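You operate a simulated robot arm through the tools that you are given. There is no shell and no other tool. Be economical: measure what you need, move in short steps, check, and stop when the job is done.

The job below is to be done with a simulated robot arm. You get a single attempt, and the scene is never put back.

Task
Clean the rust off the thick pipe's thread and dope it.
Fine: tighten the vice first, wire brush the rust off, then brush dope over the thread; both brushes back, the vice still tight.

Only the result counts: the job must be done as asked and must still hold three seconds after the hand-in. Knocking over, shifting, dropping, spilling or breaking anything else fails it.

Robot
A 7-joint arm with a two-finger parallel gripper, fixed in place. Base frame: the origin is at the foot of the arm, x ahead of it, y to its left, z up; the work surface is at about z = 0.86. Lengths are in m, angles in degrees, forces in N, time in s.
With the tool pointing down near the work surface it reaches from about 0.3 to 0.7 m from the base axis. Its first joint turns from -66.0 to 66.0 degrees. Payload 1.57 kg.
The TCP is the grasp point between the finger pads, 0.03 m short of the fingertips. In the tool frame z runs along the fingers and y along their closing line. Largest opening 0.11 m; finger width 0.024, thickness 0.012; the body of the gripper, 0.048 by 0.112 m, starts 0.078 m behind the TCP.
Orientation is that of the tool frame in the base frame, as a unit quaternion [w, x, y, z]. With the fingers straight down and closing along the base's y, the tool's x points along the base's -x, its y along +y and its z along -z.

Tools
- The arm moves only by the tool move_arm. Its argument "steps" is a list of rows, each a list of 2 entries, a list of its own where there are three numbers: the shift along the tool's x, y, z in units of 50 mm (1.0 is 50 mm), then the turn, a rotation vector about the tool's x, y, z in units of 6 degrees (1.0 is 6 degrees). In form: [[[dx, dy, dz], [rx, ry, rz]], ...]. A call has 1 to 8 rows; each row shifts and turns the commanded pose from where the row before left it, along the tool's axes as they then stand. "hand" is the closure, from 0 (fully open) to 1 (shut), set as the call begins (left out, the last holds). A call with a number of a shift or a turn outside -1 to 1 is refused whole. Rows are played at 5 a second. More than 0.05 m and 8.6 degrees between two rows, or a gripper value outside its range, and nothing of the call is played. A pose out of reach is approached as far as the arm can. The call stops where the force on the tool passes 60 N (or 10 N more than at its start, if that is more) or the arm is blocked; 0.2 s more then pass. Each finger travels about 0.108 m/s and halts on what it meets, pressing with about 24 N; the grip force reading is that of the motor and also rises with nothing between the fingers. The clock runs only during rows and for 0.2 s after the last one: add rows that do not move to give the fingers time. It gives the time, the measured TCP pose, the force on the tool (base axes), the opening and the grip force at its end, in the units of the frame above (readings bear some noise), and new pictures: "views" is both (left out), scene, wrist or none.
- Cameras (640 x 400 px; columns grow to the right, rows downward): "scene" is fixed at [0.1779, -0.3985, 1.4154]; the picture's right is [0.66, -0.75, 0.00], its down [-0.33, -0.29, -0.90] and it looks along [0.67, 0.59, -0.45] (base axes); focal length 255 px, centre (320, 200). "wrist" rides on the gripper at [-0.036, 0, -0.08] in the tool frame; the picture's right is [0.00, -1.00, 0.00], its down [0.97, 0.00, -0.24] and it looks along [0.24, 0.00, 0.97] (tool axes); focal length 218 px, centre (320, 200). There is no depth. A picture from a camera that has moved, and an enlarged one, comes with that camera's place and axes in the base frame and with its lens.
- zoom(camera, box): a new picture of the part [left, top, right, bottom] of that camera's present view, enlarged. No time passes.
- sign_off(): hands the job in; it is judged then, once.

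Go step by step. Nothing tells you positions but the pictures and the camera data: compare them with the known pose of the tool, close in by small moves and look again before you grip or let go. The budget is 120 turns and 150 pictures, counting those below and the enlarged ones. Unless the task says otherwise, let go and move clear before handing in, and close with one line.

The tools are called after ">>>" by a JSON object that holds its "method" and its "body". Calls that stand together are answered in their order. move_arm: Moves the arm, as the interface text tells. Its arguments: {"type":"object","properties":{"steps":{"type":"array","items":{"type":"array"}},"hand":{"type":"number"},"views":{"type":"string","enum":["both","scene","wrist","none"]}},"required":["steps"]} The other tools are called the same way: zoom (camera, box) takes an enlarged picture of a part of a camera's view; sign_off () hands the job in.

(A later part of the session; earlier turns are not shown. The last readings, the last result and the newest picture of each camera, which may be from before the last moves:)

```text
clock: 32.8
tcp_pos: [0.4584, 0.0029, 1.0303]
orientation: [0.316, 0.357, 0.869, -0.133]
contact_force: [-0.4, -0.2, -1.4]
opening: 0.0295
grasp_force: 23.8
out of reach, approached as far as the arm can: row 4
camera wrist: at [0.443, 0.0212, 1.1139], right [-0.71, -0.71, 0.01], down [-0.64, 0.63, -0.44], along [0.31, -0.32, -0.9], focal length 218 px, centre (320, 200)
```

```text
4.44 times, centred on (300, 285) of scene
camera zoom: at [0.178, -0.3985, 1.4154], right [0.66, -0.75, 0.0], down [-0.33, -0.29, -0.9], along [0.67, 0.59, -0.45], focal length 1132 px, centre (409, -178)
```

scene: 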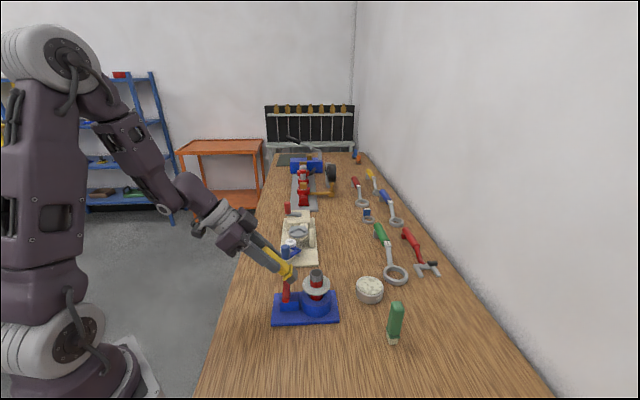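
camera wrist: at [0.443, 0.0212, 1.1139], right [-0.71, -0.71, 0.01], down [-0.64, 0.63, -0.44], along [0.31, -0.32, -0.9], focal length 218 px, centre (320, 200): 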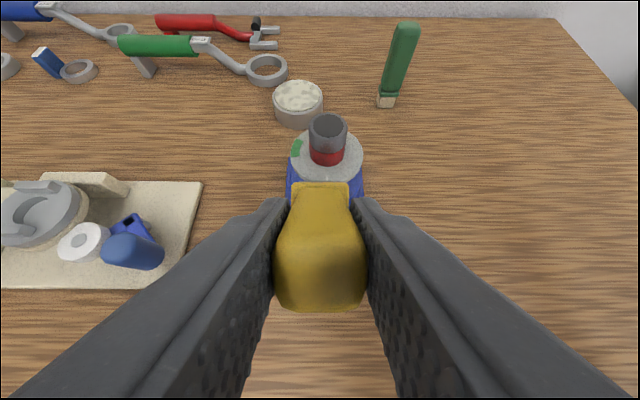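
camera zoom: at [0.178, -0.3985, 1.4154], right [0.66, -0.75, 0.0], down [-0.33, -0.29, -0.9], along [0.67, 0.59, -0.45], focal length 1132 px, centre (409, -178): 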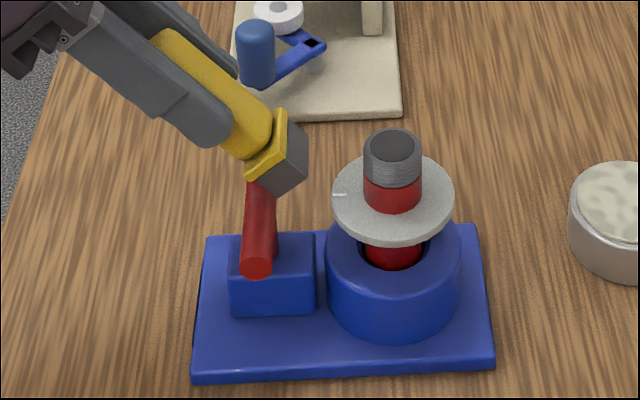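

>>> {"method": "move_arm", "body": {"steps": [[[-0.18, -0.14, 0.15], [0, 0, 0]], [[-0.16, 0, 0.135], [0, 0, 0]], [[0, 0, 0], [0, 0, 0]]], "views": "wrist"}}

>>> {"method": "zoom", "body": {"camera": "scene", "box": [270, 250, 350, 310]}}

```text
clock: 33.6
tcp_pos: [0.4708, -0.0139, 1.0268]
orientation: [0.317, 0.357, 0.869, -0.133]
contact_force: [0.5, 0.4, -0.9]
opening: 0.0295
grasp_force: 24.3
out of reach, approached as far as the arm can: row 1
camera wrist: at [0.455, 0.005, 1.1109], right [-0.7, -0.71, 0.0], down [-0.64, 0.63, -0.44], along [0.31, -0.31, -0.9], focal length 218 px, centre (320, 200)
```

wrist: 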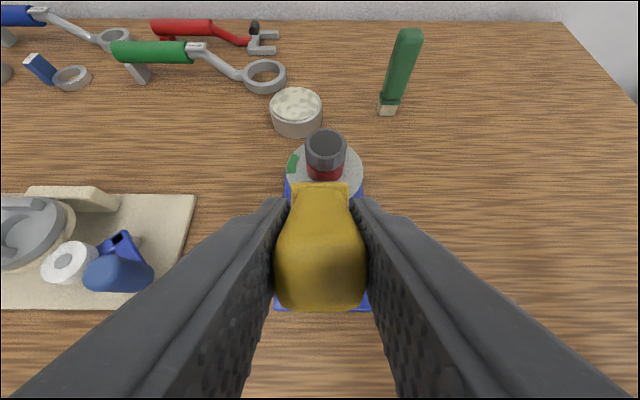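

```text
6.67 times, centred on (310, 280) of scene
camera zoom: at [0.1779, -0.3985, 1.4154], right [0.66, -0.75, 0.0], down [-0.33, -0.29, -0.9], along [0.67, 0.59, -0.45], focal length 1698 px, centre (387, -333)
```

zoom: 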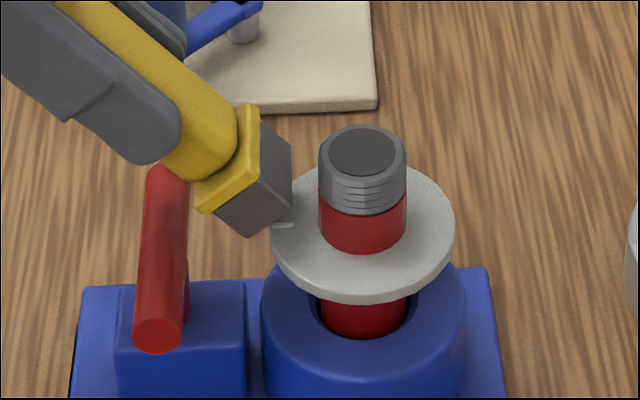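

>>> {"method": "move_arm", "body": {"steps": [[[-0.08, 0, 0.064], [0, 0, 0]], [[-0.08, 0, 0.064], [0, 0, 0]], [[-0.04, 0, 0.032], [0, 0, 0]], [[0, 0, 0], [0, 0, 0]]], "views": "none"}}

>>> {"method": "zoom", "body": {"camera": "scene", "box": [270, 250, 350, 310]}}

```text
clock: 34.6
tcp_pos: [0.4793, -0.0206, 1.0276]
orientation: [0.317, 0.356, 0.869, -0.132]
contact_force: [-8.2, 7.6, 0.6]
opening: 0.0297
grasp_force: 23.9
```

```text
6.67 times, centred on (310, 280) of scene
camera zoom: at [0.1777, -0.3983, 1.4155], right [0.66, -0.75, 0.0], down [-0.33, -0.29, -0.9], along [0.67, 0.59, -0.45], focal length 1698 px, centre (387, -333)
```

zoom: 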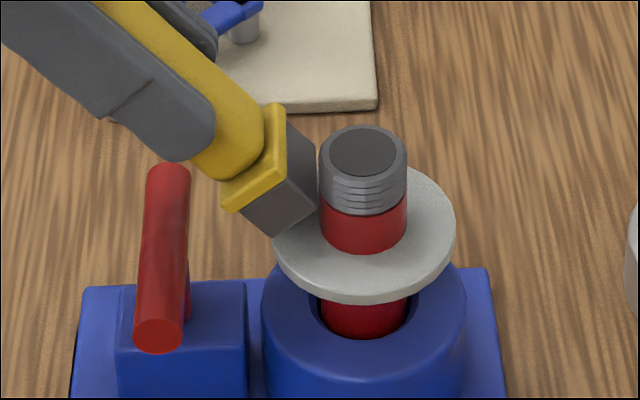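

Bristles are on the thread with about 11 N. I make strokes up/down and sideways.

>>> {"method": "move_arm", "body": {"steps": [[[-0.077, 0, -0.092], [0, 0, 0]], [[0.154, 0, 0.184], [0, 0, 0]], [[-0.154, 0, -0.184], [0, 0, 0]], [[0.154, 0, 0.184], [0, 0, 0]], [[-0.154, 0, -0.184], [0, 0, 0]], [[0.154, 0, 0.184], [0, 0, 0]], [[-0.077, 0, -0.092], [0, 0, 0]], [[0, 0.2, 0], [0, 0, 0]]], "views": "none"}}

>>> {"method": "move_arm", "body": {"steps": [[[0, -0.4, 0], [0, 0, 0]], [[0, 0.4, 0], [0, 0, 0]], [[0, -0.4, 0], [0, 0, 0]], [[0, 0.4, 0], [0, 0, 0]], [[0, -0.4, 0], [0, 0, 0]], [[0, 0.4, 0], [0, 0, 0]], [[0, -0.2, 0], [0, 0, 0]], [[0, 0, 0], [0, 0, 0]]], "views": "wrist"}}

>>> {"method": "zoom", "body": {"camera": "scene", "box": [290, 255, 340, 295]}}

```text
clock: 36.4
tcp_pos: [0.4856, -0.0153, 1.0271]
orientation: [0.316, 0.358, 0.868, -0.133]
contact_force: [0.4, -1.0, -1.7]
opening: 0.0299
grasp_force: 24.3
```

```text
clock: 38.2
tcp_pos: [0.4783, -0.0219, 1.0283]
orientation: [0.317, 0.357, 0.869, -0.133]
contact_force: [0.2, 0.0, -0.9]
opening: 0.0299
grasp_force: 23.9
camera wrist: at [0.4635, -0.0036, 1.1127], right [-0.7, -0.71, 0.0], down [-0.64, 0.63, -0.44], along [0.31, -0.31, -0.9], focal length 218 px, centre (320, 200)
```

wrist: 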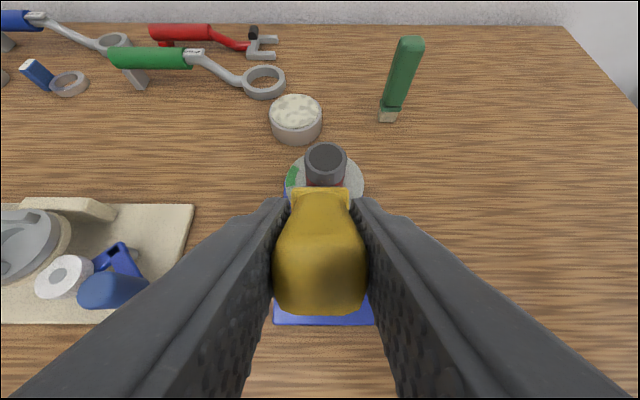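

```text
10.00 times, centred on (315, 275) of scene
camera zoom: at [0.178, -0.3985, 1.4154], right [0.66, -0.75, 0.0], down [-0.33, -0.29, -0.9], along [0.67, 0.59, -0.45], focal length 2546 px, centre (370, -550)
```

zoom: 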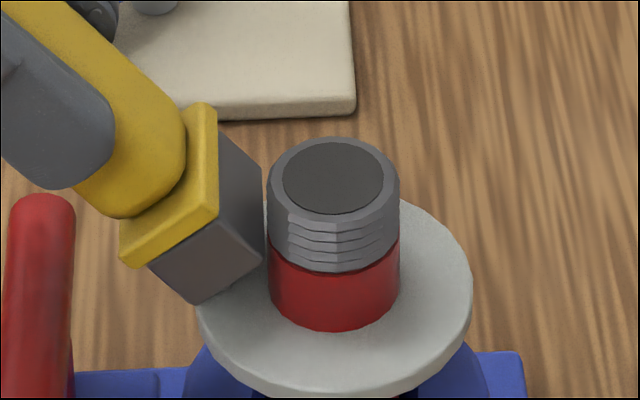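

>>> {"method": "move_arm", "body": {"steps": [[[0.3, 0, -0.25], [0, 0, 0]], [[-0.4, 0, -0.5], [0, 0, 0]], [[0, 0, 0], [0, 0, 0]]], "views": "wrist"}}

>>> {"method": "zoom", "body": {"camera": "wrist", "box": [270, 110, 390, 190]}}

```text
clock: 39.0
tcp_pos: [0.4648, -0.0083, 1.0602]
orientation: [0.316, 0.357, 0.869, -0.133]
contact_force: [0.0, -0.5, -0.8]
opening: 0.0299
grasp_force: 23.5
camera wrist: at [0.449, 0.0096, 1.1445], right [-0.7, -0.71, 0.0], down [-0.64, 0.63, -0.44], along [0.31, -0.31, -0.9], focal length 218 px, centre (320, 200)
```

wrist: 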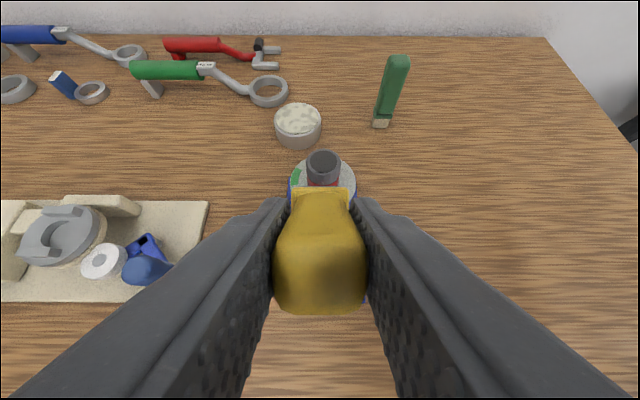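

```text
5.00 times, centred on (330, 150) of wrist
camera zoom: at [0.449, 0.0096, 1.1445], right [-0.7, -0.71, 0.0], down [-0.64, 0.63, -0.44], along [0.31, -0.31, -0.9], focal length 1091 px, centre (270, 450)
```

zoom: 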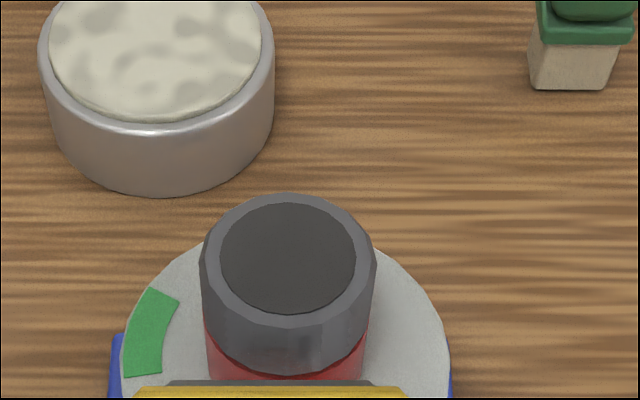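

>>> {"method": "move_arm", "body": {"steps": [[[0.3, 0, -0.25], [0, 0, 0]], [[0.3, 0, 0.35], [0, 0, 0]], [[0, 0, 0], [0, 0, 0]]], "views": "wrist"}}

>>> {"method": "zoom", "body": {"camera": "wrist", "box": [290, 100, 380, 180]}}

```text
clock: 39.8
tcp_pos: [0.4552, 0.0072, 1.0357]
orientation: [0.316, 0.358, 0.869, -0.134]
contact_force: [1.3, -0.3, -0.3]
opening: 0.0296
grasp_force: 24.4
out of reach, approached as far as the arm can: row 2
camera wrist: at [0.4389, 0.0252, 1.1205], right [-0.7, -0.71, 0.01], down [-0.64, 0.63, -0.44], along [0.31, -0.32, -0.9], focal length 218 px, centre (320, 200)
```

wrist: 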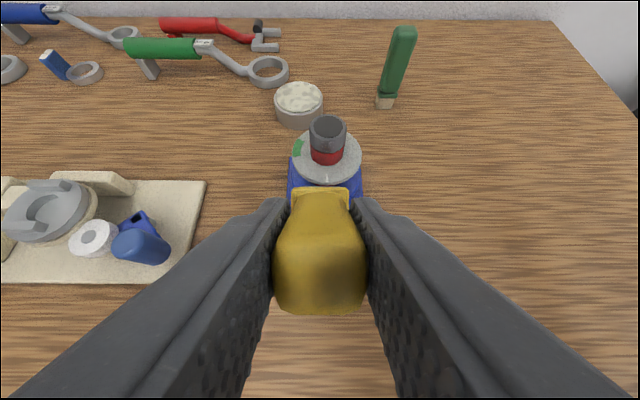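

```text
5.00 times, centred on (335, 140) of wrist
camera zoom: at [0.4389, 0.0252, 1.1205], right [-0.7, -0.71, 0.01], down [-0.64, 0.63, -0.44], along [0.31, -0.32, -0.9], focal length 1091 px, centre (245, 500)
```

zoom: 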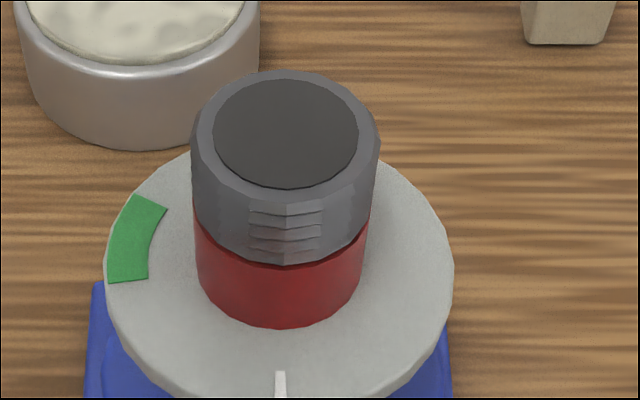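

The rust side now looks clean from here. I untilt, raise, and go look at the far (+x) side of the thread before trading brushes.

>>> {"method": "move_arm", "body": {"steps": [[[-0.64, 0, -0.76], [0, 0, 0]], [[-0.64, 0, -0.76], [0, 0, 0]], [[0, 0, 0], [0, 1, 0]], [[0, 0, 0], [0, 1, 0]], [[0, 0, 0], [0, 1, 0]], [[0, 0, 0], [0, 1, 0]], [[0, 0, 0], [0, 1, 0]], [[0, 0, 0], [0, 1, 0]]], "views": "none"}}

>>> {"method": "move_arm", "body": {"steps": [[[0, 0, 0], [0, 0.67, 0]], [[-0.61, 0.49, 0.1], [0, 0, 0]], [[-0.61, 0.49, 0.1], [0, 0, 0]], [[-0.61, 0.49, 0.1], [0, 0, 0]], [[-0.61, 0.49, 0.1], [0, 0, 0]], [[-0.61, 0.49, 0.1], [0, 0, 0]], [[0, 0, 0], [0, 0, 0]]], "views": "wrist"}}

```text
clock: 41.6
tcp_pos: [0.4551, 0.0079, 1.1361]
orientation: [0.032, 0.38, 0.924, -0.015]
contact_force: [0.1, 0.5, -1.2]
opening: 0.0295
grasp_force: 24.1
```

```text
clock: 43.2
tcp_pos: [0.6454, -0.0072, 1.1137]
orientation: [0.0, 0.368, 0.93, -0.008]
contact_force: [0.1, -0.6, -1.0]
opening: 0.0296
grasp_force: 24.5
out of reach, approached as far as the arm can: row 6
camera wrist: at [0.6734, -0.0284, 1.1941], right [-0.69, -0.73, 0.02], down [-0.71, 0.67, 0.23], along [-0.18, 0.15, -0.97], focal length 218 px, centre (320, 200)
```

wrist: 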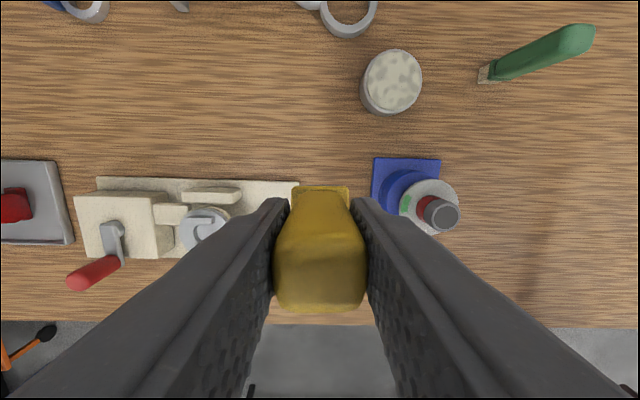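

>>> {"method": "zoom", "body": {"camera": "wrist", "box": [390, 165, 480, 245]}}

```text
5.00 times, centred on (435, 205) of wrist
camera zoom: at [0.6734, -0.0284, 1.1941], right [-0.69, -0.73, 0.02], down [-0.71, 0.67, 0.23], along [-0.18, 0.15, -0.97], focal length 1091 px, centre (-255, 175)
```

zoom: 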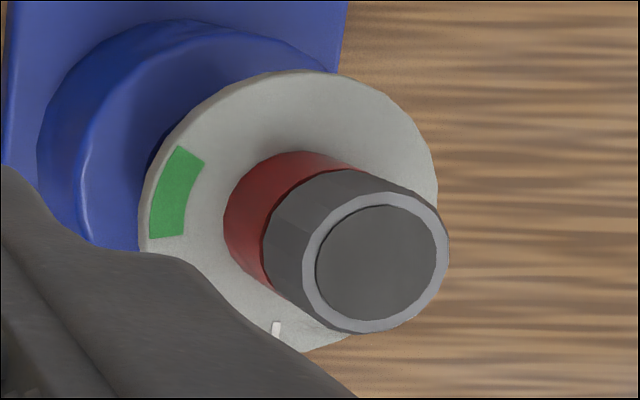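

The far side is clean too. I carry the wire brush back above its home spot.

>>> {"method": "move_arm", "body": {"steps": [[[0.54, -0.72, 0.0], [0, 0, 0.27]], [[0.54, -0.72, 0.0], [0, 0, 0]], [[0.54, -0.72, 0.0], [0, 0, 0]], [[0.54, -0.72, 0.0], [0, 0, 0]], [[0.54, -0.72, 0], [0, 0, 0]], [[0.54, -0.72, 0.3], [0, 0, 0]], [[0.54, -0.72, 0.3], [0, 0, 0]], [[0, 0, 0], [0, 0, 0]]], "views": "wrist"}}

```text
clock: 45.0
tcp_pos: [0.3349, -0.0514, 1.0819]
orientation: [0.001, 0.393, 0.92, -0.002]
contact_force: [0.5, 0.2, 0.0]
opening: 0.0297
grasp_force: 23.5
camera wrist: at [0.3617, -0.0757, 1.1621], right [-0.72, -0.69, 0.0], down [-0.67, 0.7, 0.24], along [-0.17, 0.17, -0.97], focal length 218 px, centre (320, 200)
```

wrist: 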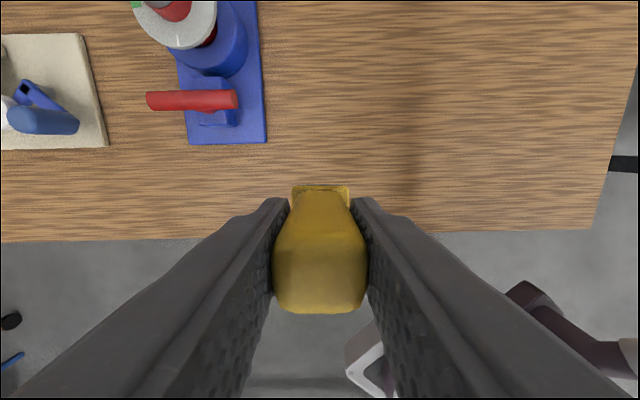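

>>> {"method": "move_arm", "body": {"steps": [[[0.01, -0.03, 0], [0, 0, -0.27]], [[0, 0, 0.9], [0, 0, 0]], [[0, 0, 0.9], [0, 0, 0]], [[0, 0, 0.7], [0, 0, 0]], [[0, 0, 0.1], [0, 0, 0]], [[0, 0, 0], [0, 0, 0]]], "views": "scene"}}

>>> {"method": "zoom", "body": {"camera": "scene", "box": [215, 310, 265, 370]}}

```text
clock: 46.4
tcp_pos: [0.3351, -0.0527, 0.9503]
orientation: [0.001, 0.381, 0.925, -0.002]
contact_force: [-0.8, -0.3, -1.0]
opening: 0.0295
grasp_force: 24.5
```

scene: 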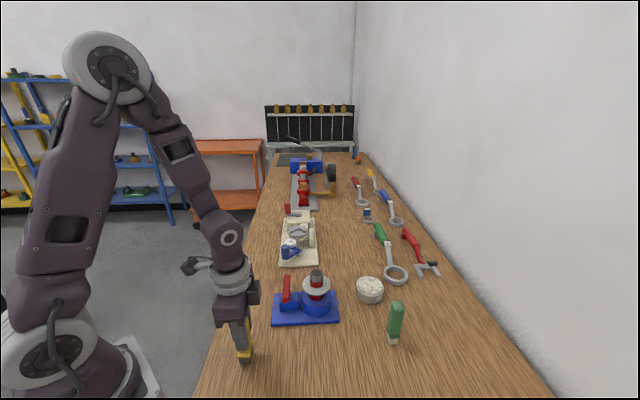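

```text
6.67 times, centred on (240, 340) of scene
camera zoom: at [0.178, -0.3985, 1.4154], right [0.66, -0.75, 0.0], down [-0.33, -0.29, -0.9], along [0.67, 0.59, -0.45], focal length 1698 px, centre (853, -733)
```

zoom: 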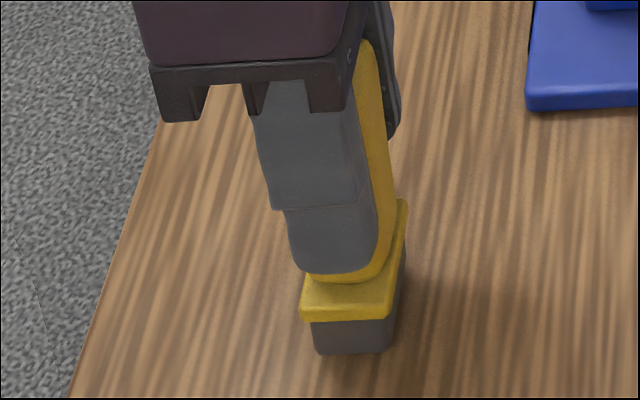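

>>> {"method": "move_arm", "body": {"steps": [[[0, 0, 0.05], [0, 0, 0]], [[0, 0, 0.04], [0, 0, 0]], [[0, 0, 0], [0, 0, 0]]], "views": "none"}}

```text
clock: 47.2
tcp_pos: [0.3348, -0.053, 0.9468]
orientation: [0.001, 0.38, 0.925, -0.003]
contact_force: [0.1, 0.1, -1.5]
opening: 0.0295
grasp_force: 24.2
```

>>> {"method": "move_arm", "body": {"steps": [[[0, 0, 0.03], [0, 0, 0]], [[0, 0, 0], [0, 0, 0]]], "views": "none"}}

>>> {"method": "zoom", "body": {"camera": "scene", "box": [215, 310, 265, 370]}}

```text
clock: 47.8
tcp_pos: [0.337, -0.0507, 0.9457]
orientation: [0.001, 0.381, 0.925, -0.002]
contact_force: [0.4, -0.3, 0.5]
opening: 0.0298
grasp_force: 23.5
```

```text
6.67 times, centred on (240, 340) of scene
camera zoom: at [0.1779, -0.3985, 1.4154], right [0.66, -0.75, 0.0], down [-0.33, -0.29, -0.9], along [0.67, 0.59, -0.45], focal length 1698 px, centre (853, -733)
```

zoom: 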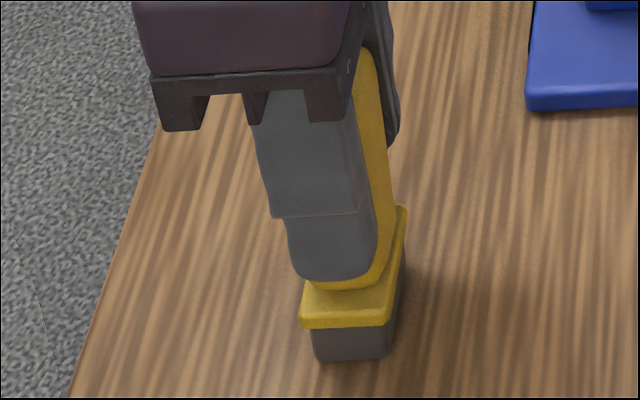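

>>> {"method": "move_arm", "body": {"steps": [[[0, 0, 0.025], [0, 0, 0]], [[0, 0, 0], [0, 0, 0]]], "views": "none"}}

>>> {"method": "move_arm", "body": {"steps": [[[0, 0, 0], [0, 0, 0]], [[0, 0, 0], [0, 0, 0]]], "hand": 0.45, "views": "both"}}

```text
clock: 48.4
tcp_pos: [0.3344, -0.053, 0.9442]
orientation: [0.001, 0.38, 0.925, -0.002]
contact_force: [0.6, 0.4, 2.1]
opening: 0.0296
grasp_force: 23.9
```

```text
clock: 49.0
tcp_pos: [0.3354, -0.0513, 0.9455]
orientation: [0.001, 0.38, 0.925, -0.003]
contact_force: [0.8, 0.6, -0.6]
opening: 0.06
grasp_force: 0.0
camera wrist: at [0.3615, -0.0763, 1.0248], right [-0.7, -0.71, 0.0], down [-0.69, 0.68, 0.24], along [-0.17, 0.16, -0.97], focal length 218 px, centre (320, 200)
```

scene: 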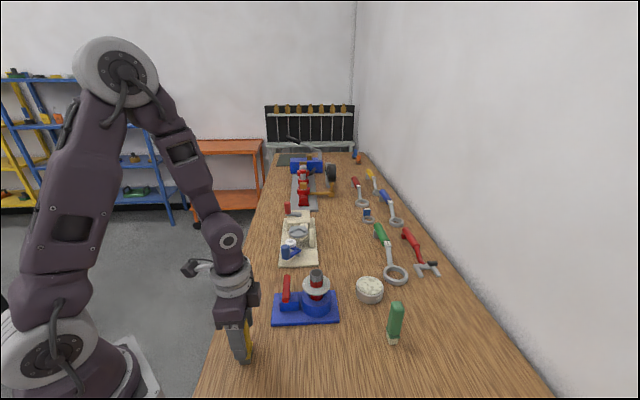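
wrist: 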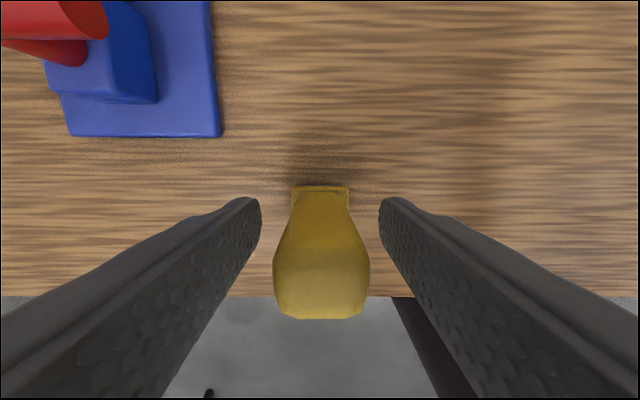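

Brush stands at home. I rise, close the hand and go for a close look at the cleaned patch.

>>> {"method": "move_arm", "body": {"steps": [[[0, 0, -0.9], [0, 0, 0]], [[0, 0, -0.9], [0, 0, 0]], [[0, 0, -0.9], [0, 0, 0]], [[0, 0, -0.7], [0, 0, 0]], [[-0.51, 0.8, 0], [0, 0, 0]], [[-0.51, 0.8, 0], [0, 0, 0]], [[-0.51, 0.8, 0], [0, 0, 0]]], "views": "none"}}

>>> {"method": "move_arm", "body": {"steps": [[[0, 0, 0], [0, -1, 0]], [[0, 0, 0], [0, -1, 0]], [[0, 0, 0], [0, -1, 0]], [[0, 0, 0], [0, -1, 0]], [[0, 0, 0], [0, -1, 0]], [[0, 0, 0], [0, -1, 0]], [[0.5, 0, 0.6], [0, -0.67, 0]], [[0.6, 0, 0.7], [0, 0, 0]]], "hand": 1, "views": "wrist"}}

>>> {"method": "zoom", "body": {"camera": "wrist", "box": [280, 110, 380, 190]}}

```text
clock: 50.6
tcp_pos: [0.4753, -0.0188, 1.1136]
orientation: [0.001, 0.38, 0.925, -0.003]
contact_force: [-0.3, 0.3, -0.8]
opening: 0.0605
grasp_force: 0.0
```

```text
clock: 52.4
tcp_pos: [0.47, -0.0159, 1.0291]
orientation: [0.316, 0.357, 0.869, -0.133]
contact_force: [-0.3, 0.7, -0.5]
opening: 0.0
grasp_force: 21.2
camera wrist: at [0.455, 0.0015, 1.1127], right [-0.7, -0.71, 0.0], down [-0.64, 0.63, -0.44], along [0.31, -0.31, -0.9], focal length 218 px, centre (320, 200)
```

wrist: 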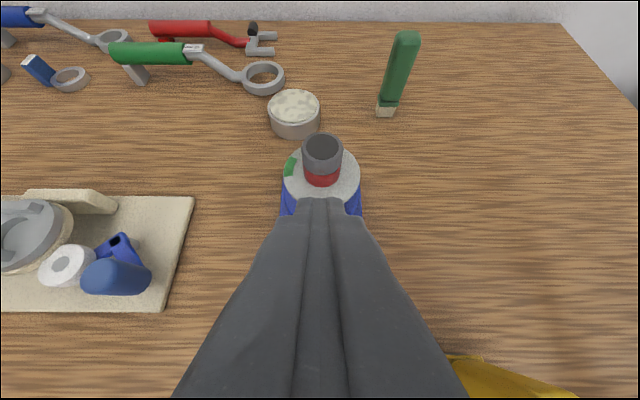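

```text
5.00 times, centred on (330, 150) of wrist
camera zoom: at [0.455, 0.0015, 1.1127], right [-0.7, -0.71, 0.0], down [-0.64, 0.63, -0.44], along [0.31, -0.31, -0.9], focal length 1091 px, centre (270, 450)
```

zoom: 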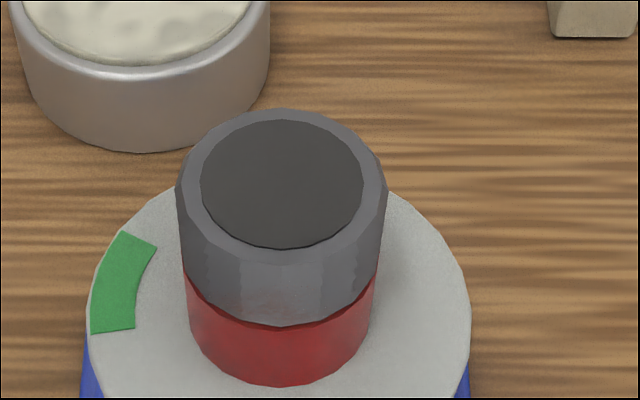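

>>> {"method": "zoom", "body": {"camera": "wrist", "box": [303, 150, 343, 180]}}

```text
13.33 times, centred on (323, 165) of wrist
camera zoom: at [0.455, 0.0015, 1.1127], right [-0.7, -0.71, 0.0], down [-0.64, 0.63, -0.44], along [0.31, -0.31, -0.9], focal length 2910 px, centre (280, 667)
```

zoom: 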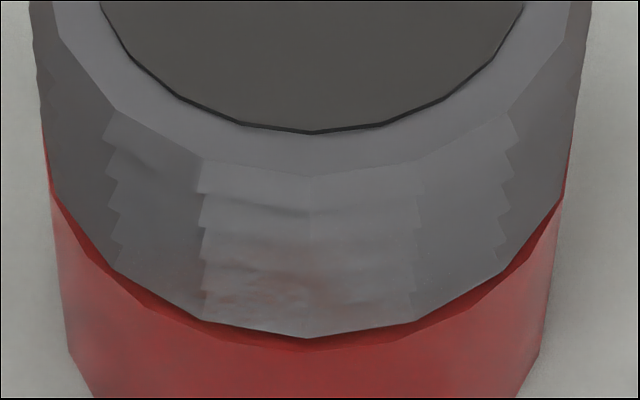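

>>> {"method": "move_arm", "body": {"steps": [[[0, 0.5, 0], [0, 0, 0]], [[0, 0.5, 0], [0, 0, 0]], [[0.29, 0, 0.34], [0, 0, 0]], [[0.29, 0, 0.34], [0, 0, 0]], [[0, 0, 0], [0, 0, 0]]], "views": "wrist"}}

>>> {"method": "zoom", "body": {"camera": "wrist", "box": [370, 90, 430, 135]}}

```text
clock: 53.6
tcp_pos: [0.5062, 0.0186, 0.9833]
orientation: [0.317, 0.356, 0.869, -0.132]
contact_force: [-0.5, 0.9, -0.3]
opening: 0.0
grasp_force: 22.0
camera wrist: at [0.4901, 0.0362, 1.0679], right [-0.7, -0.71, 0.0], down [-0.64, 0.63, -0.44], along [0.31, -0.31, -0.9], focal length 218 px, centre (320, 200)
```

wrist: 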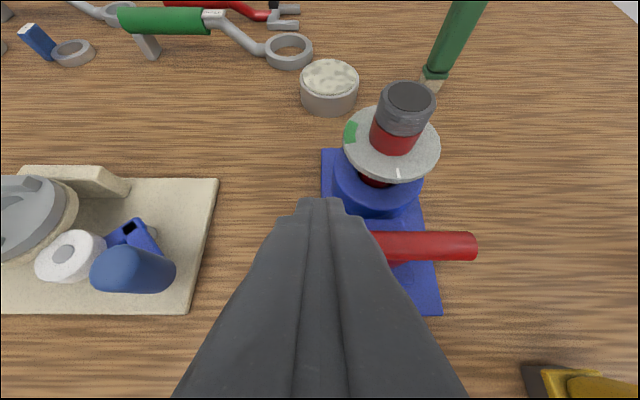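

```text
8.89 times, centred on (400, 112) of wrist
camera zoom: at [0.4901, 0.0362, 1.0679], right [-0.7, -0.71, 0.0], down [-0.64, 0.63, -0.44], along [0.31, -0.31, -0.9], focal length 1940 px, centre (-391, 978)
```

zoom: 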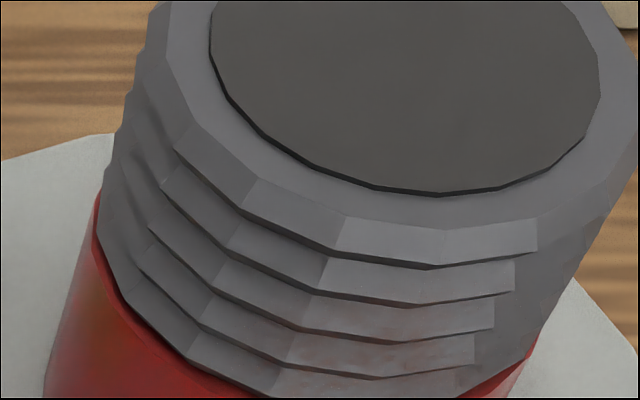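

A faint reddish tinge may remain low on the thread around the mark, so I'll give it a second brushing. Back to the wire brush.

>>> {"method": "move_arm", "body": {"steps": [[[-0.64, 0, -0.76], [0, 0, 0]], [[-0.64, 0, -0.76], [0, 0, 0]], [[-0.32, 0, -0.38], [0, 1, 0]], [[0, 0, 0], [0, 1, 0]], [[0, 0, 0], [0, 1, 0]], [[0, 0, 0], [0, 1, 0]], [[0, 0, 0], [0, 1, 0]], [[0, 0, 0], [0, 1, 0]]], "hand": 0.4, "views": "none"}}

>>> {"method": "move_arm", "body": {"steps": [[[0, 0, 0], [0, 0.67, 0]], [[0.35, -0.85, 0], [0, 0, 0]], [[0.35, -0.85, 0], [0, 0, 0]], [[0.35, -0.85, 0], [0, 0, 0]], [[0.35, -0.85, 0], [0, 0, 0]], [[0, 0, 0], [0, 0, 0]]], "views": "wrist"}}

```text
clock: 55.4
tcp_pos: [0.5066, 0.0191, 1.1081]
orientation: [0.033, 0.38, 0.924, -0.016]
contact_force: [-0.4, -0.2, 1.0]
opening: 0.0661
grasp_force: 0.1
```

```text
clock: 56.8
tcp_pos: [0.337, -0.0519, 1.111]
orientation: [0.001, 0.379, 0.925, -0.003]
contact_force: [-0.9, -0.1, -0.2]
opening: 0.066
grasp_force: 0.1
camera wrist: at [0.3622, -0.0761, 1.1903], right [-0.7, -0.71, 0.0], down [-0.69, 0.68, 0.24], along [-0.17, 0.16, -0.97], focal length 218 px, centre (320, 200)
```

wrist: 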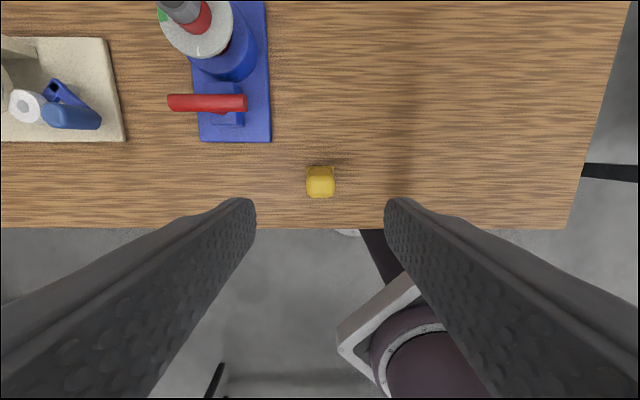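

>>> {"method": "move_arm", "body": {"steps": [[[0, 0, 0.9], [0, 0, 0]], [[0, 0, 0.9], [0, 0, 0]], [[0, 0, 0.9], [0, 0, 0]], [[0, 0, 0.61], [0, 0, 0]], [[0, 0, 0], [0, 0, 0]]], "views": "wrist"}}

>>> {"method": "move_arm", "body": {"steps": [[[0, 0, 0], [0, 0, 0]], [[0, 0, 0], [0, 0, 0]], [[0, 0, 0], [0, 0, 0]]], "hand": 1, "views": "none"}}

>>> {"method": "move_arm", "body": {"steps": [[[0, 0, -0.9], [0, 0, 0]], [[0, 0, -0.9], [0, 0, 0]], [[0, 0, -0.9], [0, 0, 0]], [[0, 0, -0.9], [0, 0, 0]], [[-0.5, 0.7, 0], [0, 0, 0]], [[-0.4, 0.7, 0], [0, 0, 0]]], "views": "none"}}

```text
clock: 58.0
tcp_pos: [0.337, -0.0531, 0.9442]
orientation: [0.001, 0.381, 0.925, -0.002]
contact_force: [0.2, -0.4, 0.3]
opening: 0.0662
grasp_force: 0.1
camera wrist: at [0.3634, -0.0777, 1.0234], right [-0.7, -0.71, 0.0], down [-0.69, 0.68, 0.24], along [-0.17, 0.16, -0.97], focal length 218 px, centre (320, 200)
```

wrist: 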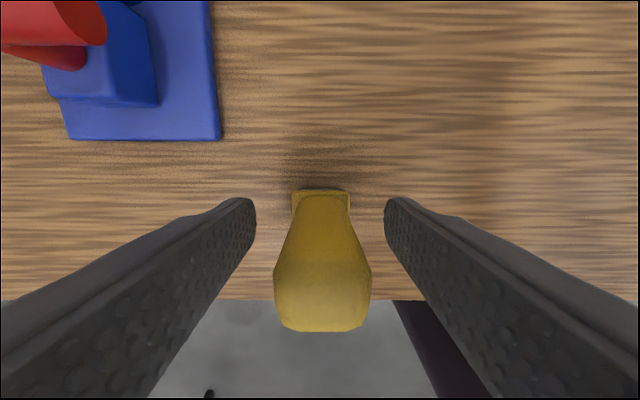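

```text
clock: 58.8
tcp_pos: [0.3361, -0.0539, 0.9432]
orientation: [0.001, 0.38, 0.925, -0.002]
contact_force: [-0.1, 0.9, 0.0]
opening: 0.0296
grasp_force: 23.6
```

```text
clock: 60.2
tcp_pos: [0.4181, -0.0348, 1.1221]
orientation: [0.001, 0.382, 0.924, -0.002]
contact_force: [0.3, -0.2, -1.1]
opening: 0.0295
grasp_force: 24.6
```

>>> {"method": "move_arm", "body": {"steps": [[[0, 0, 0], [0, -1, 0]], [[0, 0, 0], [0, -1, 0]], [[0, 0, 0], [0, -1, 0]], [[0, 0, 0], [0, -1, 0]], [[0, 0, 0], [0, -1, 0]], [[0, 0, 0], [0, -1, 0]], [[0, 0.52, 0], [0, -0.67, 0]], [[0, 0.52, 0], [0, 0, 0]]], "views": "none"}}

>>> {"method": "move_arm", "body": {"steps": [[[0.33, 0, 0.54], [0, 0, 0]], [[0.33, 0, 0.54], [0, 0, 0]], [[0.33, 0, 0.54], [0, 0, 0]], [[0, 0, 0], [0, 0, 0]]], "views": "wrist"}}

>>> {"method": "zoom", "body": {"camera": "scene", "box": [270, 250, 350, 310]}}

```text
clock: 62.0
tcp_pos: [0.4562, 0.0016, 1.1229]
orientation: [0.317, 0.358, 0.868, -0.133]
contact_force: [0.7, 0.3, -1.1]
opening: 0.0294
grasp_force: 23.6
```

```text
clock: 63.0
tcp_pos: [0.4646, -0.0074, 1.0293]
orientation: [0.316, 0.358, 0.868, -0.133]
contact_force: [-0.3, -0.4, -1.0]
opening: 0.0296
grasp_force: 24.0
camera wrist: at [0.4485, 0.01, 1.1131], right [-0.7, -0.71, 0.0], down [-0.64, 0.63, -0.44], along [0.31, -0.31, -0.9], focal length 218 px, centre (320, 200)
```

wrist: 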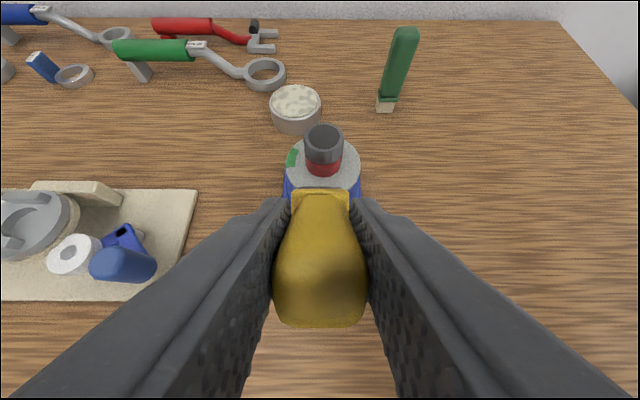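

```text
6.67 times, centred on (310, 280) of scene
camera zoom: at [0.178, -0.3985, 1.4154], right [0.66, -0.75, 0.0], down [-0.33, -0.29, -0.9], along [0.67, 0.59, -0.45], focal length 1698 px, centre (387, -333)
```

zoom: 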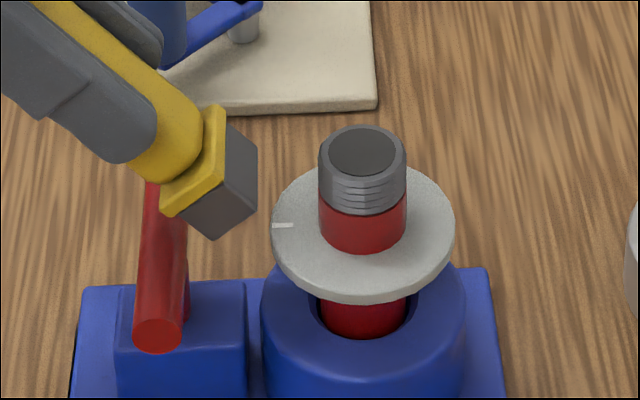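

>>> {"method": "move_arm", "body": {"steps": [[[-0.12, 0, 0.1], [0, 0, 0]], [[-0.12, 0, 0.1], [0, 0, 0]], [[-0.08, 0, 0.066], [0, 0, 0]], [[-0.04, 0, 0.034], [0, 0, 0]], [[-0.03, 0, 0.025], [0, 0, 0]], [[0, 0, 0], [0, 0, 0]]], "views": "none"}}

```text
clock: 64.4
tcp_pos: [0.4832, -0.0262, 1.0292]
orientation: [0.317, 0.356, 0.869, -0.133]
contact_force: [-8.5, 8.7, 1.7]
opening: 0.0299
grasp_force: 24.0
```

>>> {"method": "move_arm", "body": {"steps": [[[0.116, 0, 0.138], [0, 0, 0]], [[-0.13, 0, -0.125], [0, 0, 0]], [[0.116, 0, 0.138], [0, 0, 0]], [[-0.12, 0, -0.135], [0, 0, 0]], [[0.116, 0, 0.138], [0, 0, 0]], [[-0.12, 0, -0.135], [0, 0, 0]], [[0.116, 0, 0.138], [0, 0, 0]], [[-0.12, 0, -0.135], [0, 0, 0]]], "views": "none"}}

>>> {"method": "move_arm", "body": {"steps": [[[-0.02, 0.15, 0.01], [0, 0, 0]], [[0, -0.3, 0], [0, 0, 0]], [[0.04, 0.3, 0.05], [0, 0, 0]], [[0, -0.3, 0], [0, 0, 0]], [[0.04, 0.3, 0.05], [0, 0, 0]], [[0, -0.3, 0], [0, 0, 0]], [[0.03, 0.3, 0.04], [0, 0, 0]], [[-0.01, -0.15, 0.01], [0, 0, 0]]], "views": "none"}}

>>> {"method": "zoom", "body": {"camera": "scene", "box": [290, 255, 340, 295]}}

```text
clock: 66.2
tcp_pos: [0.4843, -0.0275, 1.0287]
orientation: [0.316, 0.357, 0.869, -0.132]
contact_force: [-5.1, 6.1, -2.6]
opening: 0.0298
grasp_force: 23.6
```

```text
clock: 68.0
tcp_pos: [0.4856, -0.0278, 1.0214]
orientation: [0.318, 0.355, 0.869, -0.131]
contact_force: [-2.7, 11.4, 13.1]
opening: 0.0296
grasp_force: 24.0
```

```text
10.00 times, centred on (315, 275) of scene
camera zoom: at [0.1777, -0.3982, 1.4155], right [0.66, -0.75, 0.0], down [-0.33, -0.29, -0.9], along [0.67, 0.59, -0.45], focal length 2546 px, centre (370, -550)
```

zoom: 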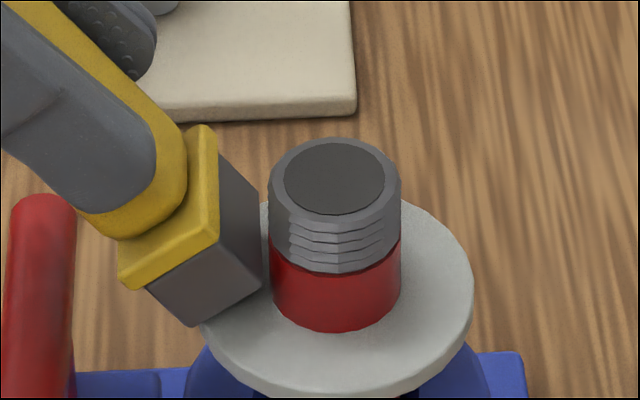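

>>> {"method": "move_arm", "body": {"steps": [[[0.1, 0, -0.3], [0, 0, 0]], [[0.02, -0.14, -0.02], [-0.536, 0, -0.638]], [[0.02, -0.14, -0.02], [-0.536, 0, -0.638]], [[0.02, -0.14, -0.02], [-0.536, 0, -0.638]], [[0.02, -0.14, -0.02], [-0.536, 0, -0.638]], [[0, 0, 0], [0, 0, 0]]], "views": "wrist"}}

>>> {"method": "zoom", "body": {"camera": "scene", "box": [270, 250, 350, 310]}}

```text
clock: 69.4
tcp_pos: [0.4884, -0.0324, 1.0332]
orientation: [0.334, 0.199, 0.919, -0.074]
contact_force: [-6.6, 8.3, -0.3]
opening: 0.0298
grasp_force: 23.8
out of reach, approached as far as the arm can: row 2, 3, 4, 5
camera wrist: at [0.4676, -0.0212, 1.1168], right [-0.42, -0.91, 0.01], down [-0.82, 0.37, -0.44], along [0.4, -0.19, -0.9], focal length 218 px, centre (320, 200)
```

wrist: 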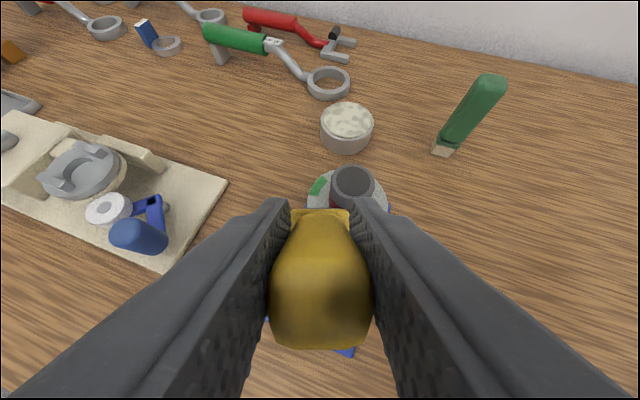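

```text
6.67 times, centred on (310, 280) of scene
camera zoom: at [0.1778, -0.3983, 1.4155], right [0.66, -0.75, 0.0], down [-0.33, -0.29, -0.9], along [0.67, 0.59, -0.45], focal length 1698 px, centre (387, -333)
```

zoom: 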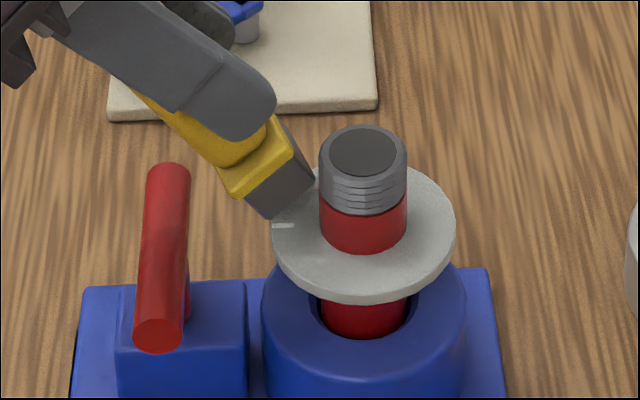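

Still in contact at a new angle (about 10 N); a few more strokes here.

>>> {"method": "move_arm", "body": {"steps": [[[0.09, 0, 0.107], [0, 0, 0]], [[-0.09, 0, -0.107], [0, 0, 0]], [[0.09, -0.05, 0.107], [0, 0, 0]], [[-0.09, 0, -0.107], [0, 0, 0]], [[0.09, -0.05, 0.107], [0, 0, 0]], [[-0.09, 0, -0.107], [0, 0, 0]], [[0.09, 0, 0.107], [0, 0, 0]], [[-0.09, 0, -0.107], [0, 0, 0]]], "views": "none"}}

>>> {"method": "move_arm", "body": {"steps": [[[0, 0.1, -0.4], [0, 0, 0]], [[-0.64, 0, -0.76], [0, 0, 0]], [[0, 0, 0], [0, 0, 0]]], "views": "wrist"}}

>>> {"method": "zoom", "body": {"camera": "scene", "box": [240, 240, 340, 310]}}

```text
clock: 71.2
tcp_pos: [0.4901, -0.0377, 1.033]
orientation: [0.335, 0.201, 0.917, -0.076]
contact_force: [-3.9, 2.9, -1.7]
opening: 0.0297
grasp_force: 24.3
out of reach, approached as far as the arm can: row 3
```

```text
clock: 72.0
tcp_pos: [0.4795, -0.0271, 1.098]
orientation: [0.334, 0.2, 0.918, -0.075]
contact_force: [-0.5, 0.1, -0.9]
opening: 0.0297
grasp_force: 23.9
camera wrist: at [0.4595, -0.016, 1.1823], right [-0.42, -0.91, 0.0], down [-0.82, 0.37, -0.44], along [0.4, -0.19, -0.9], focal length 218 px, centre (320, 200)
```

wrist: 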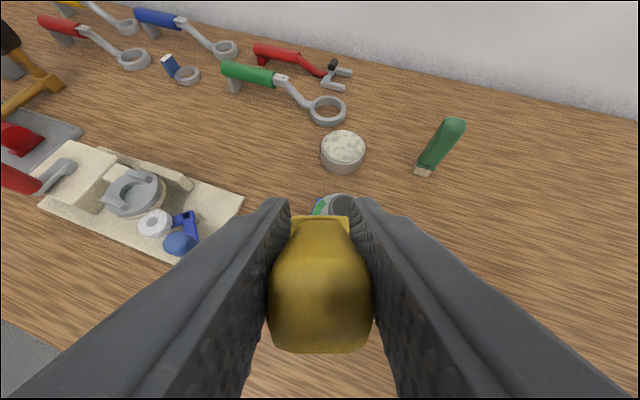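

```text
5.71 times, centred on (290, 275) of scene
camera zoom: at [0.1779, -0.3985, 1.4154], right [0.66, -0.75, 0.0], down [-0.33, -0.29, -0.9], along [0.67, 0.59, -0.45], focal length 1455 px, centre (491, -229)
```

zoom: 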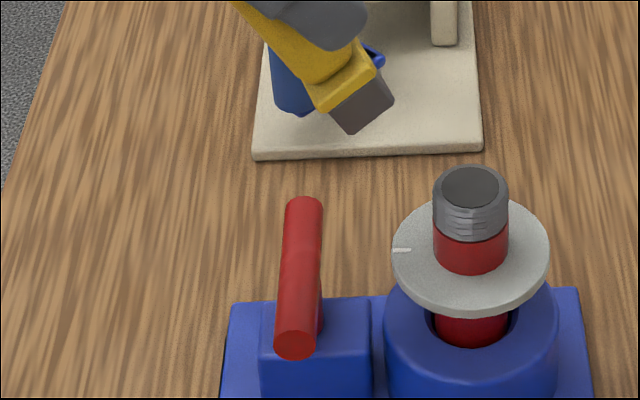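

The brush has shifted somewhat in the grip. I untilt and look at it before returning it.

>>> {"method": "move_arm", "body": {"steps": [[[-0.3, 0, -0.4], [0, 0, 0]], [[0, 0, 0], [0, 1, 0]], [[0, 0, 0], [0, 1, 0]], [[0, 0, 0], [0, 1, 0]], [[0, 0, 0], [0, 1, 0]], [[0, 0, 0], [0, 1, 0]], [[0, 0, 0], [0, 1, 0]], [[0, 0, 0], [0, 0.67, 0]]], "views": "none"}}

>>> {"method": "move_arm", "body": {"steps": [[[0, 0, 0], [0, 0, 1]], [[0, 0, 0], [0, 0, 1]], [[0, 0, 0], [0, 0, 1]], [[0, 0, 0], [0, 0, 0.4]], [[0.6, -0.7, 0], [0, 0, 0]], [[0.6, -0.7, 0], [0, 0, 0]], [[0.6, -0.7, 0], [0, 0, 0]], [[0, 0, 0], [0, 0, 0]]], "views": "both"}}

>>> {"method": "zoom", "body": {"camera": "scene", "box": [190, 230, 290, 330]}}

```text
clock: 73.8
tcp_pos: [0.4789, -0.0256, 1.1229]
orientation: [0.0, 0.214, 0.977, -0.002]
contact_force: [-0.5, 0.4, -1.3]
opening: 0.0297
grasp_force: 23.7
```

```text
clock: 75.6
tcp_pos: [0.3407, -0.0396, 1.1236]
orientation: [0.0, 0.383, 0.924, -0.003]
contact_force: [-0.2, 1.0, -1.3]
opening: 0.0299
grasp_force: 24.0
camera wrist: at [0.3671, -0.063, 1.203], right [-0.71, -0.71, 0.0], down [-0.68, 0.69, 0.24], along [-0.17, 0.17, -0.97], focal length 218 px, centre (320, 200)
```

scene: 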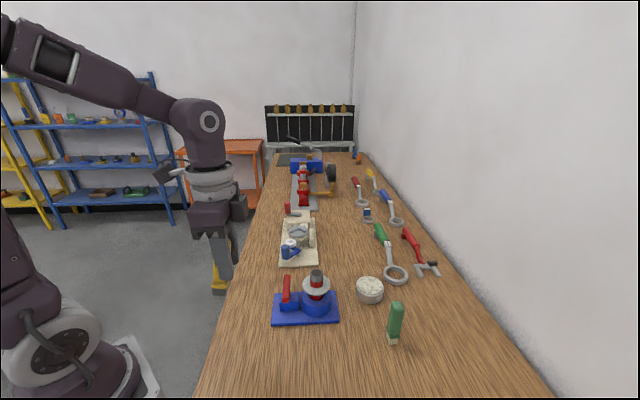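
wrist: 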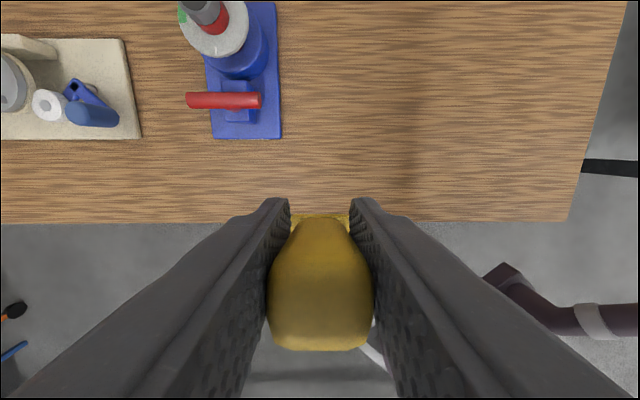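

```text
4.00 times, centred on (240, 280) of scene
camera zoom: at [0.1779, -0.3985, 1.4154], right [0.66, -0.75, 0.0], down [-0.33, -0.29, -0.9], along [0.67, 0.59, -0.45], focal length 1018 px, centre (640, -120)
```

zoom: 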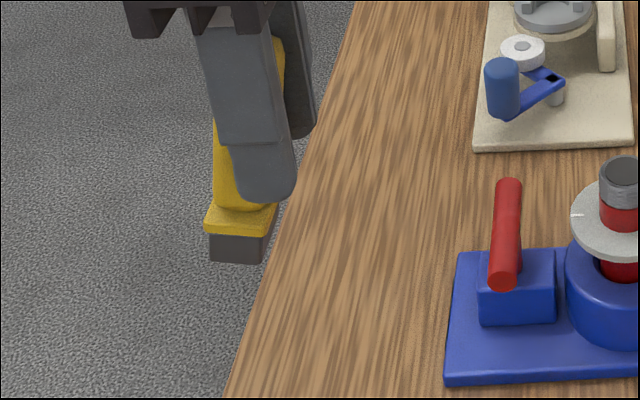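

The brush is pitched about 15° in the grip, bottom toward the base. I tilt the tool so the brush hangs upright and check it.

>>> {"method": "move_arm", "body": {"steps": [[[0.14, -0.19, 0], [0, 0, 0]], [[0, 0, 0], [0, -1, 0]], [[0, 0, 0], [0, -1, 0]], [[0, 0, 0], [0, -0.6, 0]], [[-0.28, 0, 0.95], [0, 0, 0]], [[-0.28, 0, 0.95], [0, 0, 0]], [[0, 0, 0], [0, 0, 0]]], "views": "both"}}

>>> {"method": "zoom", "body": {"camera": "scene", "box": [190, 250, 290, 350]}}

```text
clock: 77.2
tcp_pos: [0.3629, -0.071, 1.0439]
orientation: [0.122, 0.38, 0.915, -0.052]
contact_force: [-0.3, 0.5, -1.1]
opening: 0.0296
grasp_force: 23.7
out of reach, approached as far as the arm can: row 6
camera wrist: at [0.3743, -0.0801, 1.1297], right [-0.71, -0.71, 0.0], down [-0.71, 0.71, -0.02], along [0.02, -0.02, -1.0], focal length 218 px, centre (320, 200)
```

scene: 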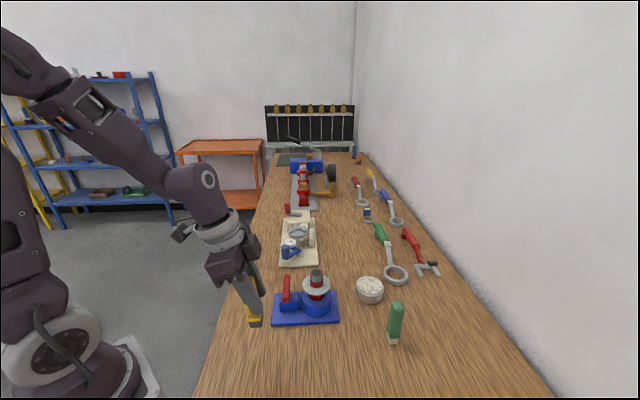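
wrist: 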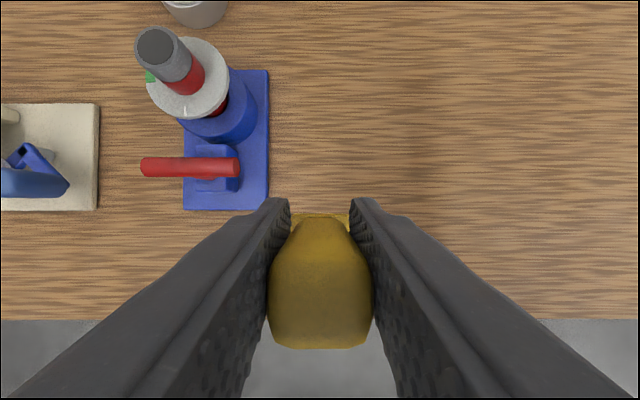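

```text
4.00 times, centred on (240, 300) of scene
camera zoom: at [0.178, -0.3985, 1.4154], right [0.66, -0.75, 0.0], down [-0.33, -0.29, -0.9], along [0.67, 0.59, -0.45], focal length 1018 px, centre (640, -200)
```

zoom: 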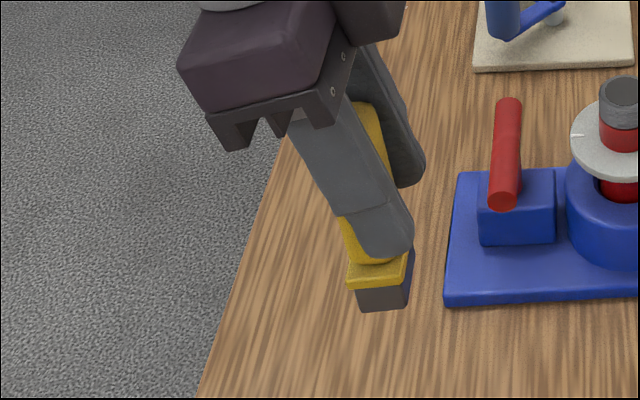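

The arm can't reach home with this tilt, so I'll set the brush down upright on free table near (0.40,-0.13), then re-grip it straight.

>>> {"method": "move_arm", "body": {"steps": [[[0, 0, 0], [0, -0.7, 0]], [[-0.28, -0.1, 0.4], [0, 0, 0]], [[-0.28, -0.1, 0.4], [0, 0, 0]], [[-0.28, -0.1, 0.4], [0, 0, 0]], [[0, 0, 0], [0, 0, 0]]], "views": "none"}}

>>> {"method": "zoom", "body": {"camera": "scene", "box": [240, 270, 340, 370]}}

```text
clock: 78.4
tcp_pos: [0.3915, -0.1231, 0.9989]
orientation: [0.123, 0.38, 0.915, -0.051]
contact_force: [0.4, 0.8, -1.2]
opening: 0.0296
grasp_force: 24.2
out of reach, approached as far as the arm can: row 1
```

```text
4.00 times, centred on (290, 320) of scene
camera zoom: at [0.178, -0.3985, 1.4154], right [0.66, -0.75, 0.0], down [-0.33, -0.29, -0.9], along [0.67, 0.59, -0.45], focal length 1018 px, centre (440, -280)
```

zoom: 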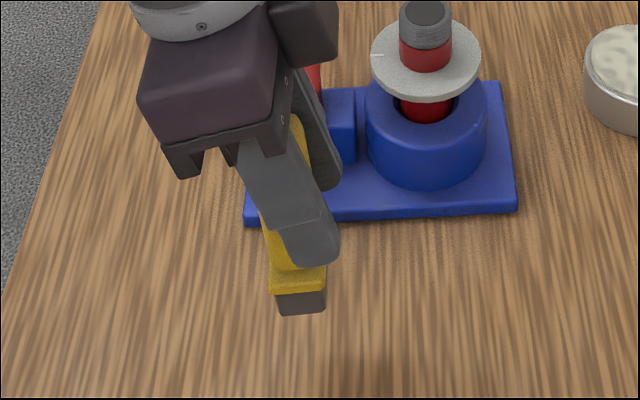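

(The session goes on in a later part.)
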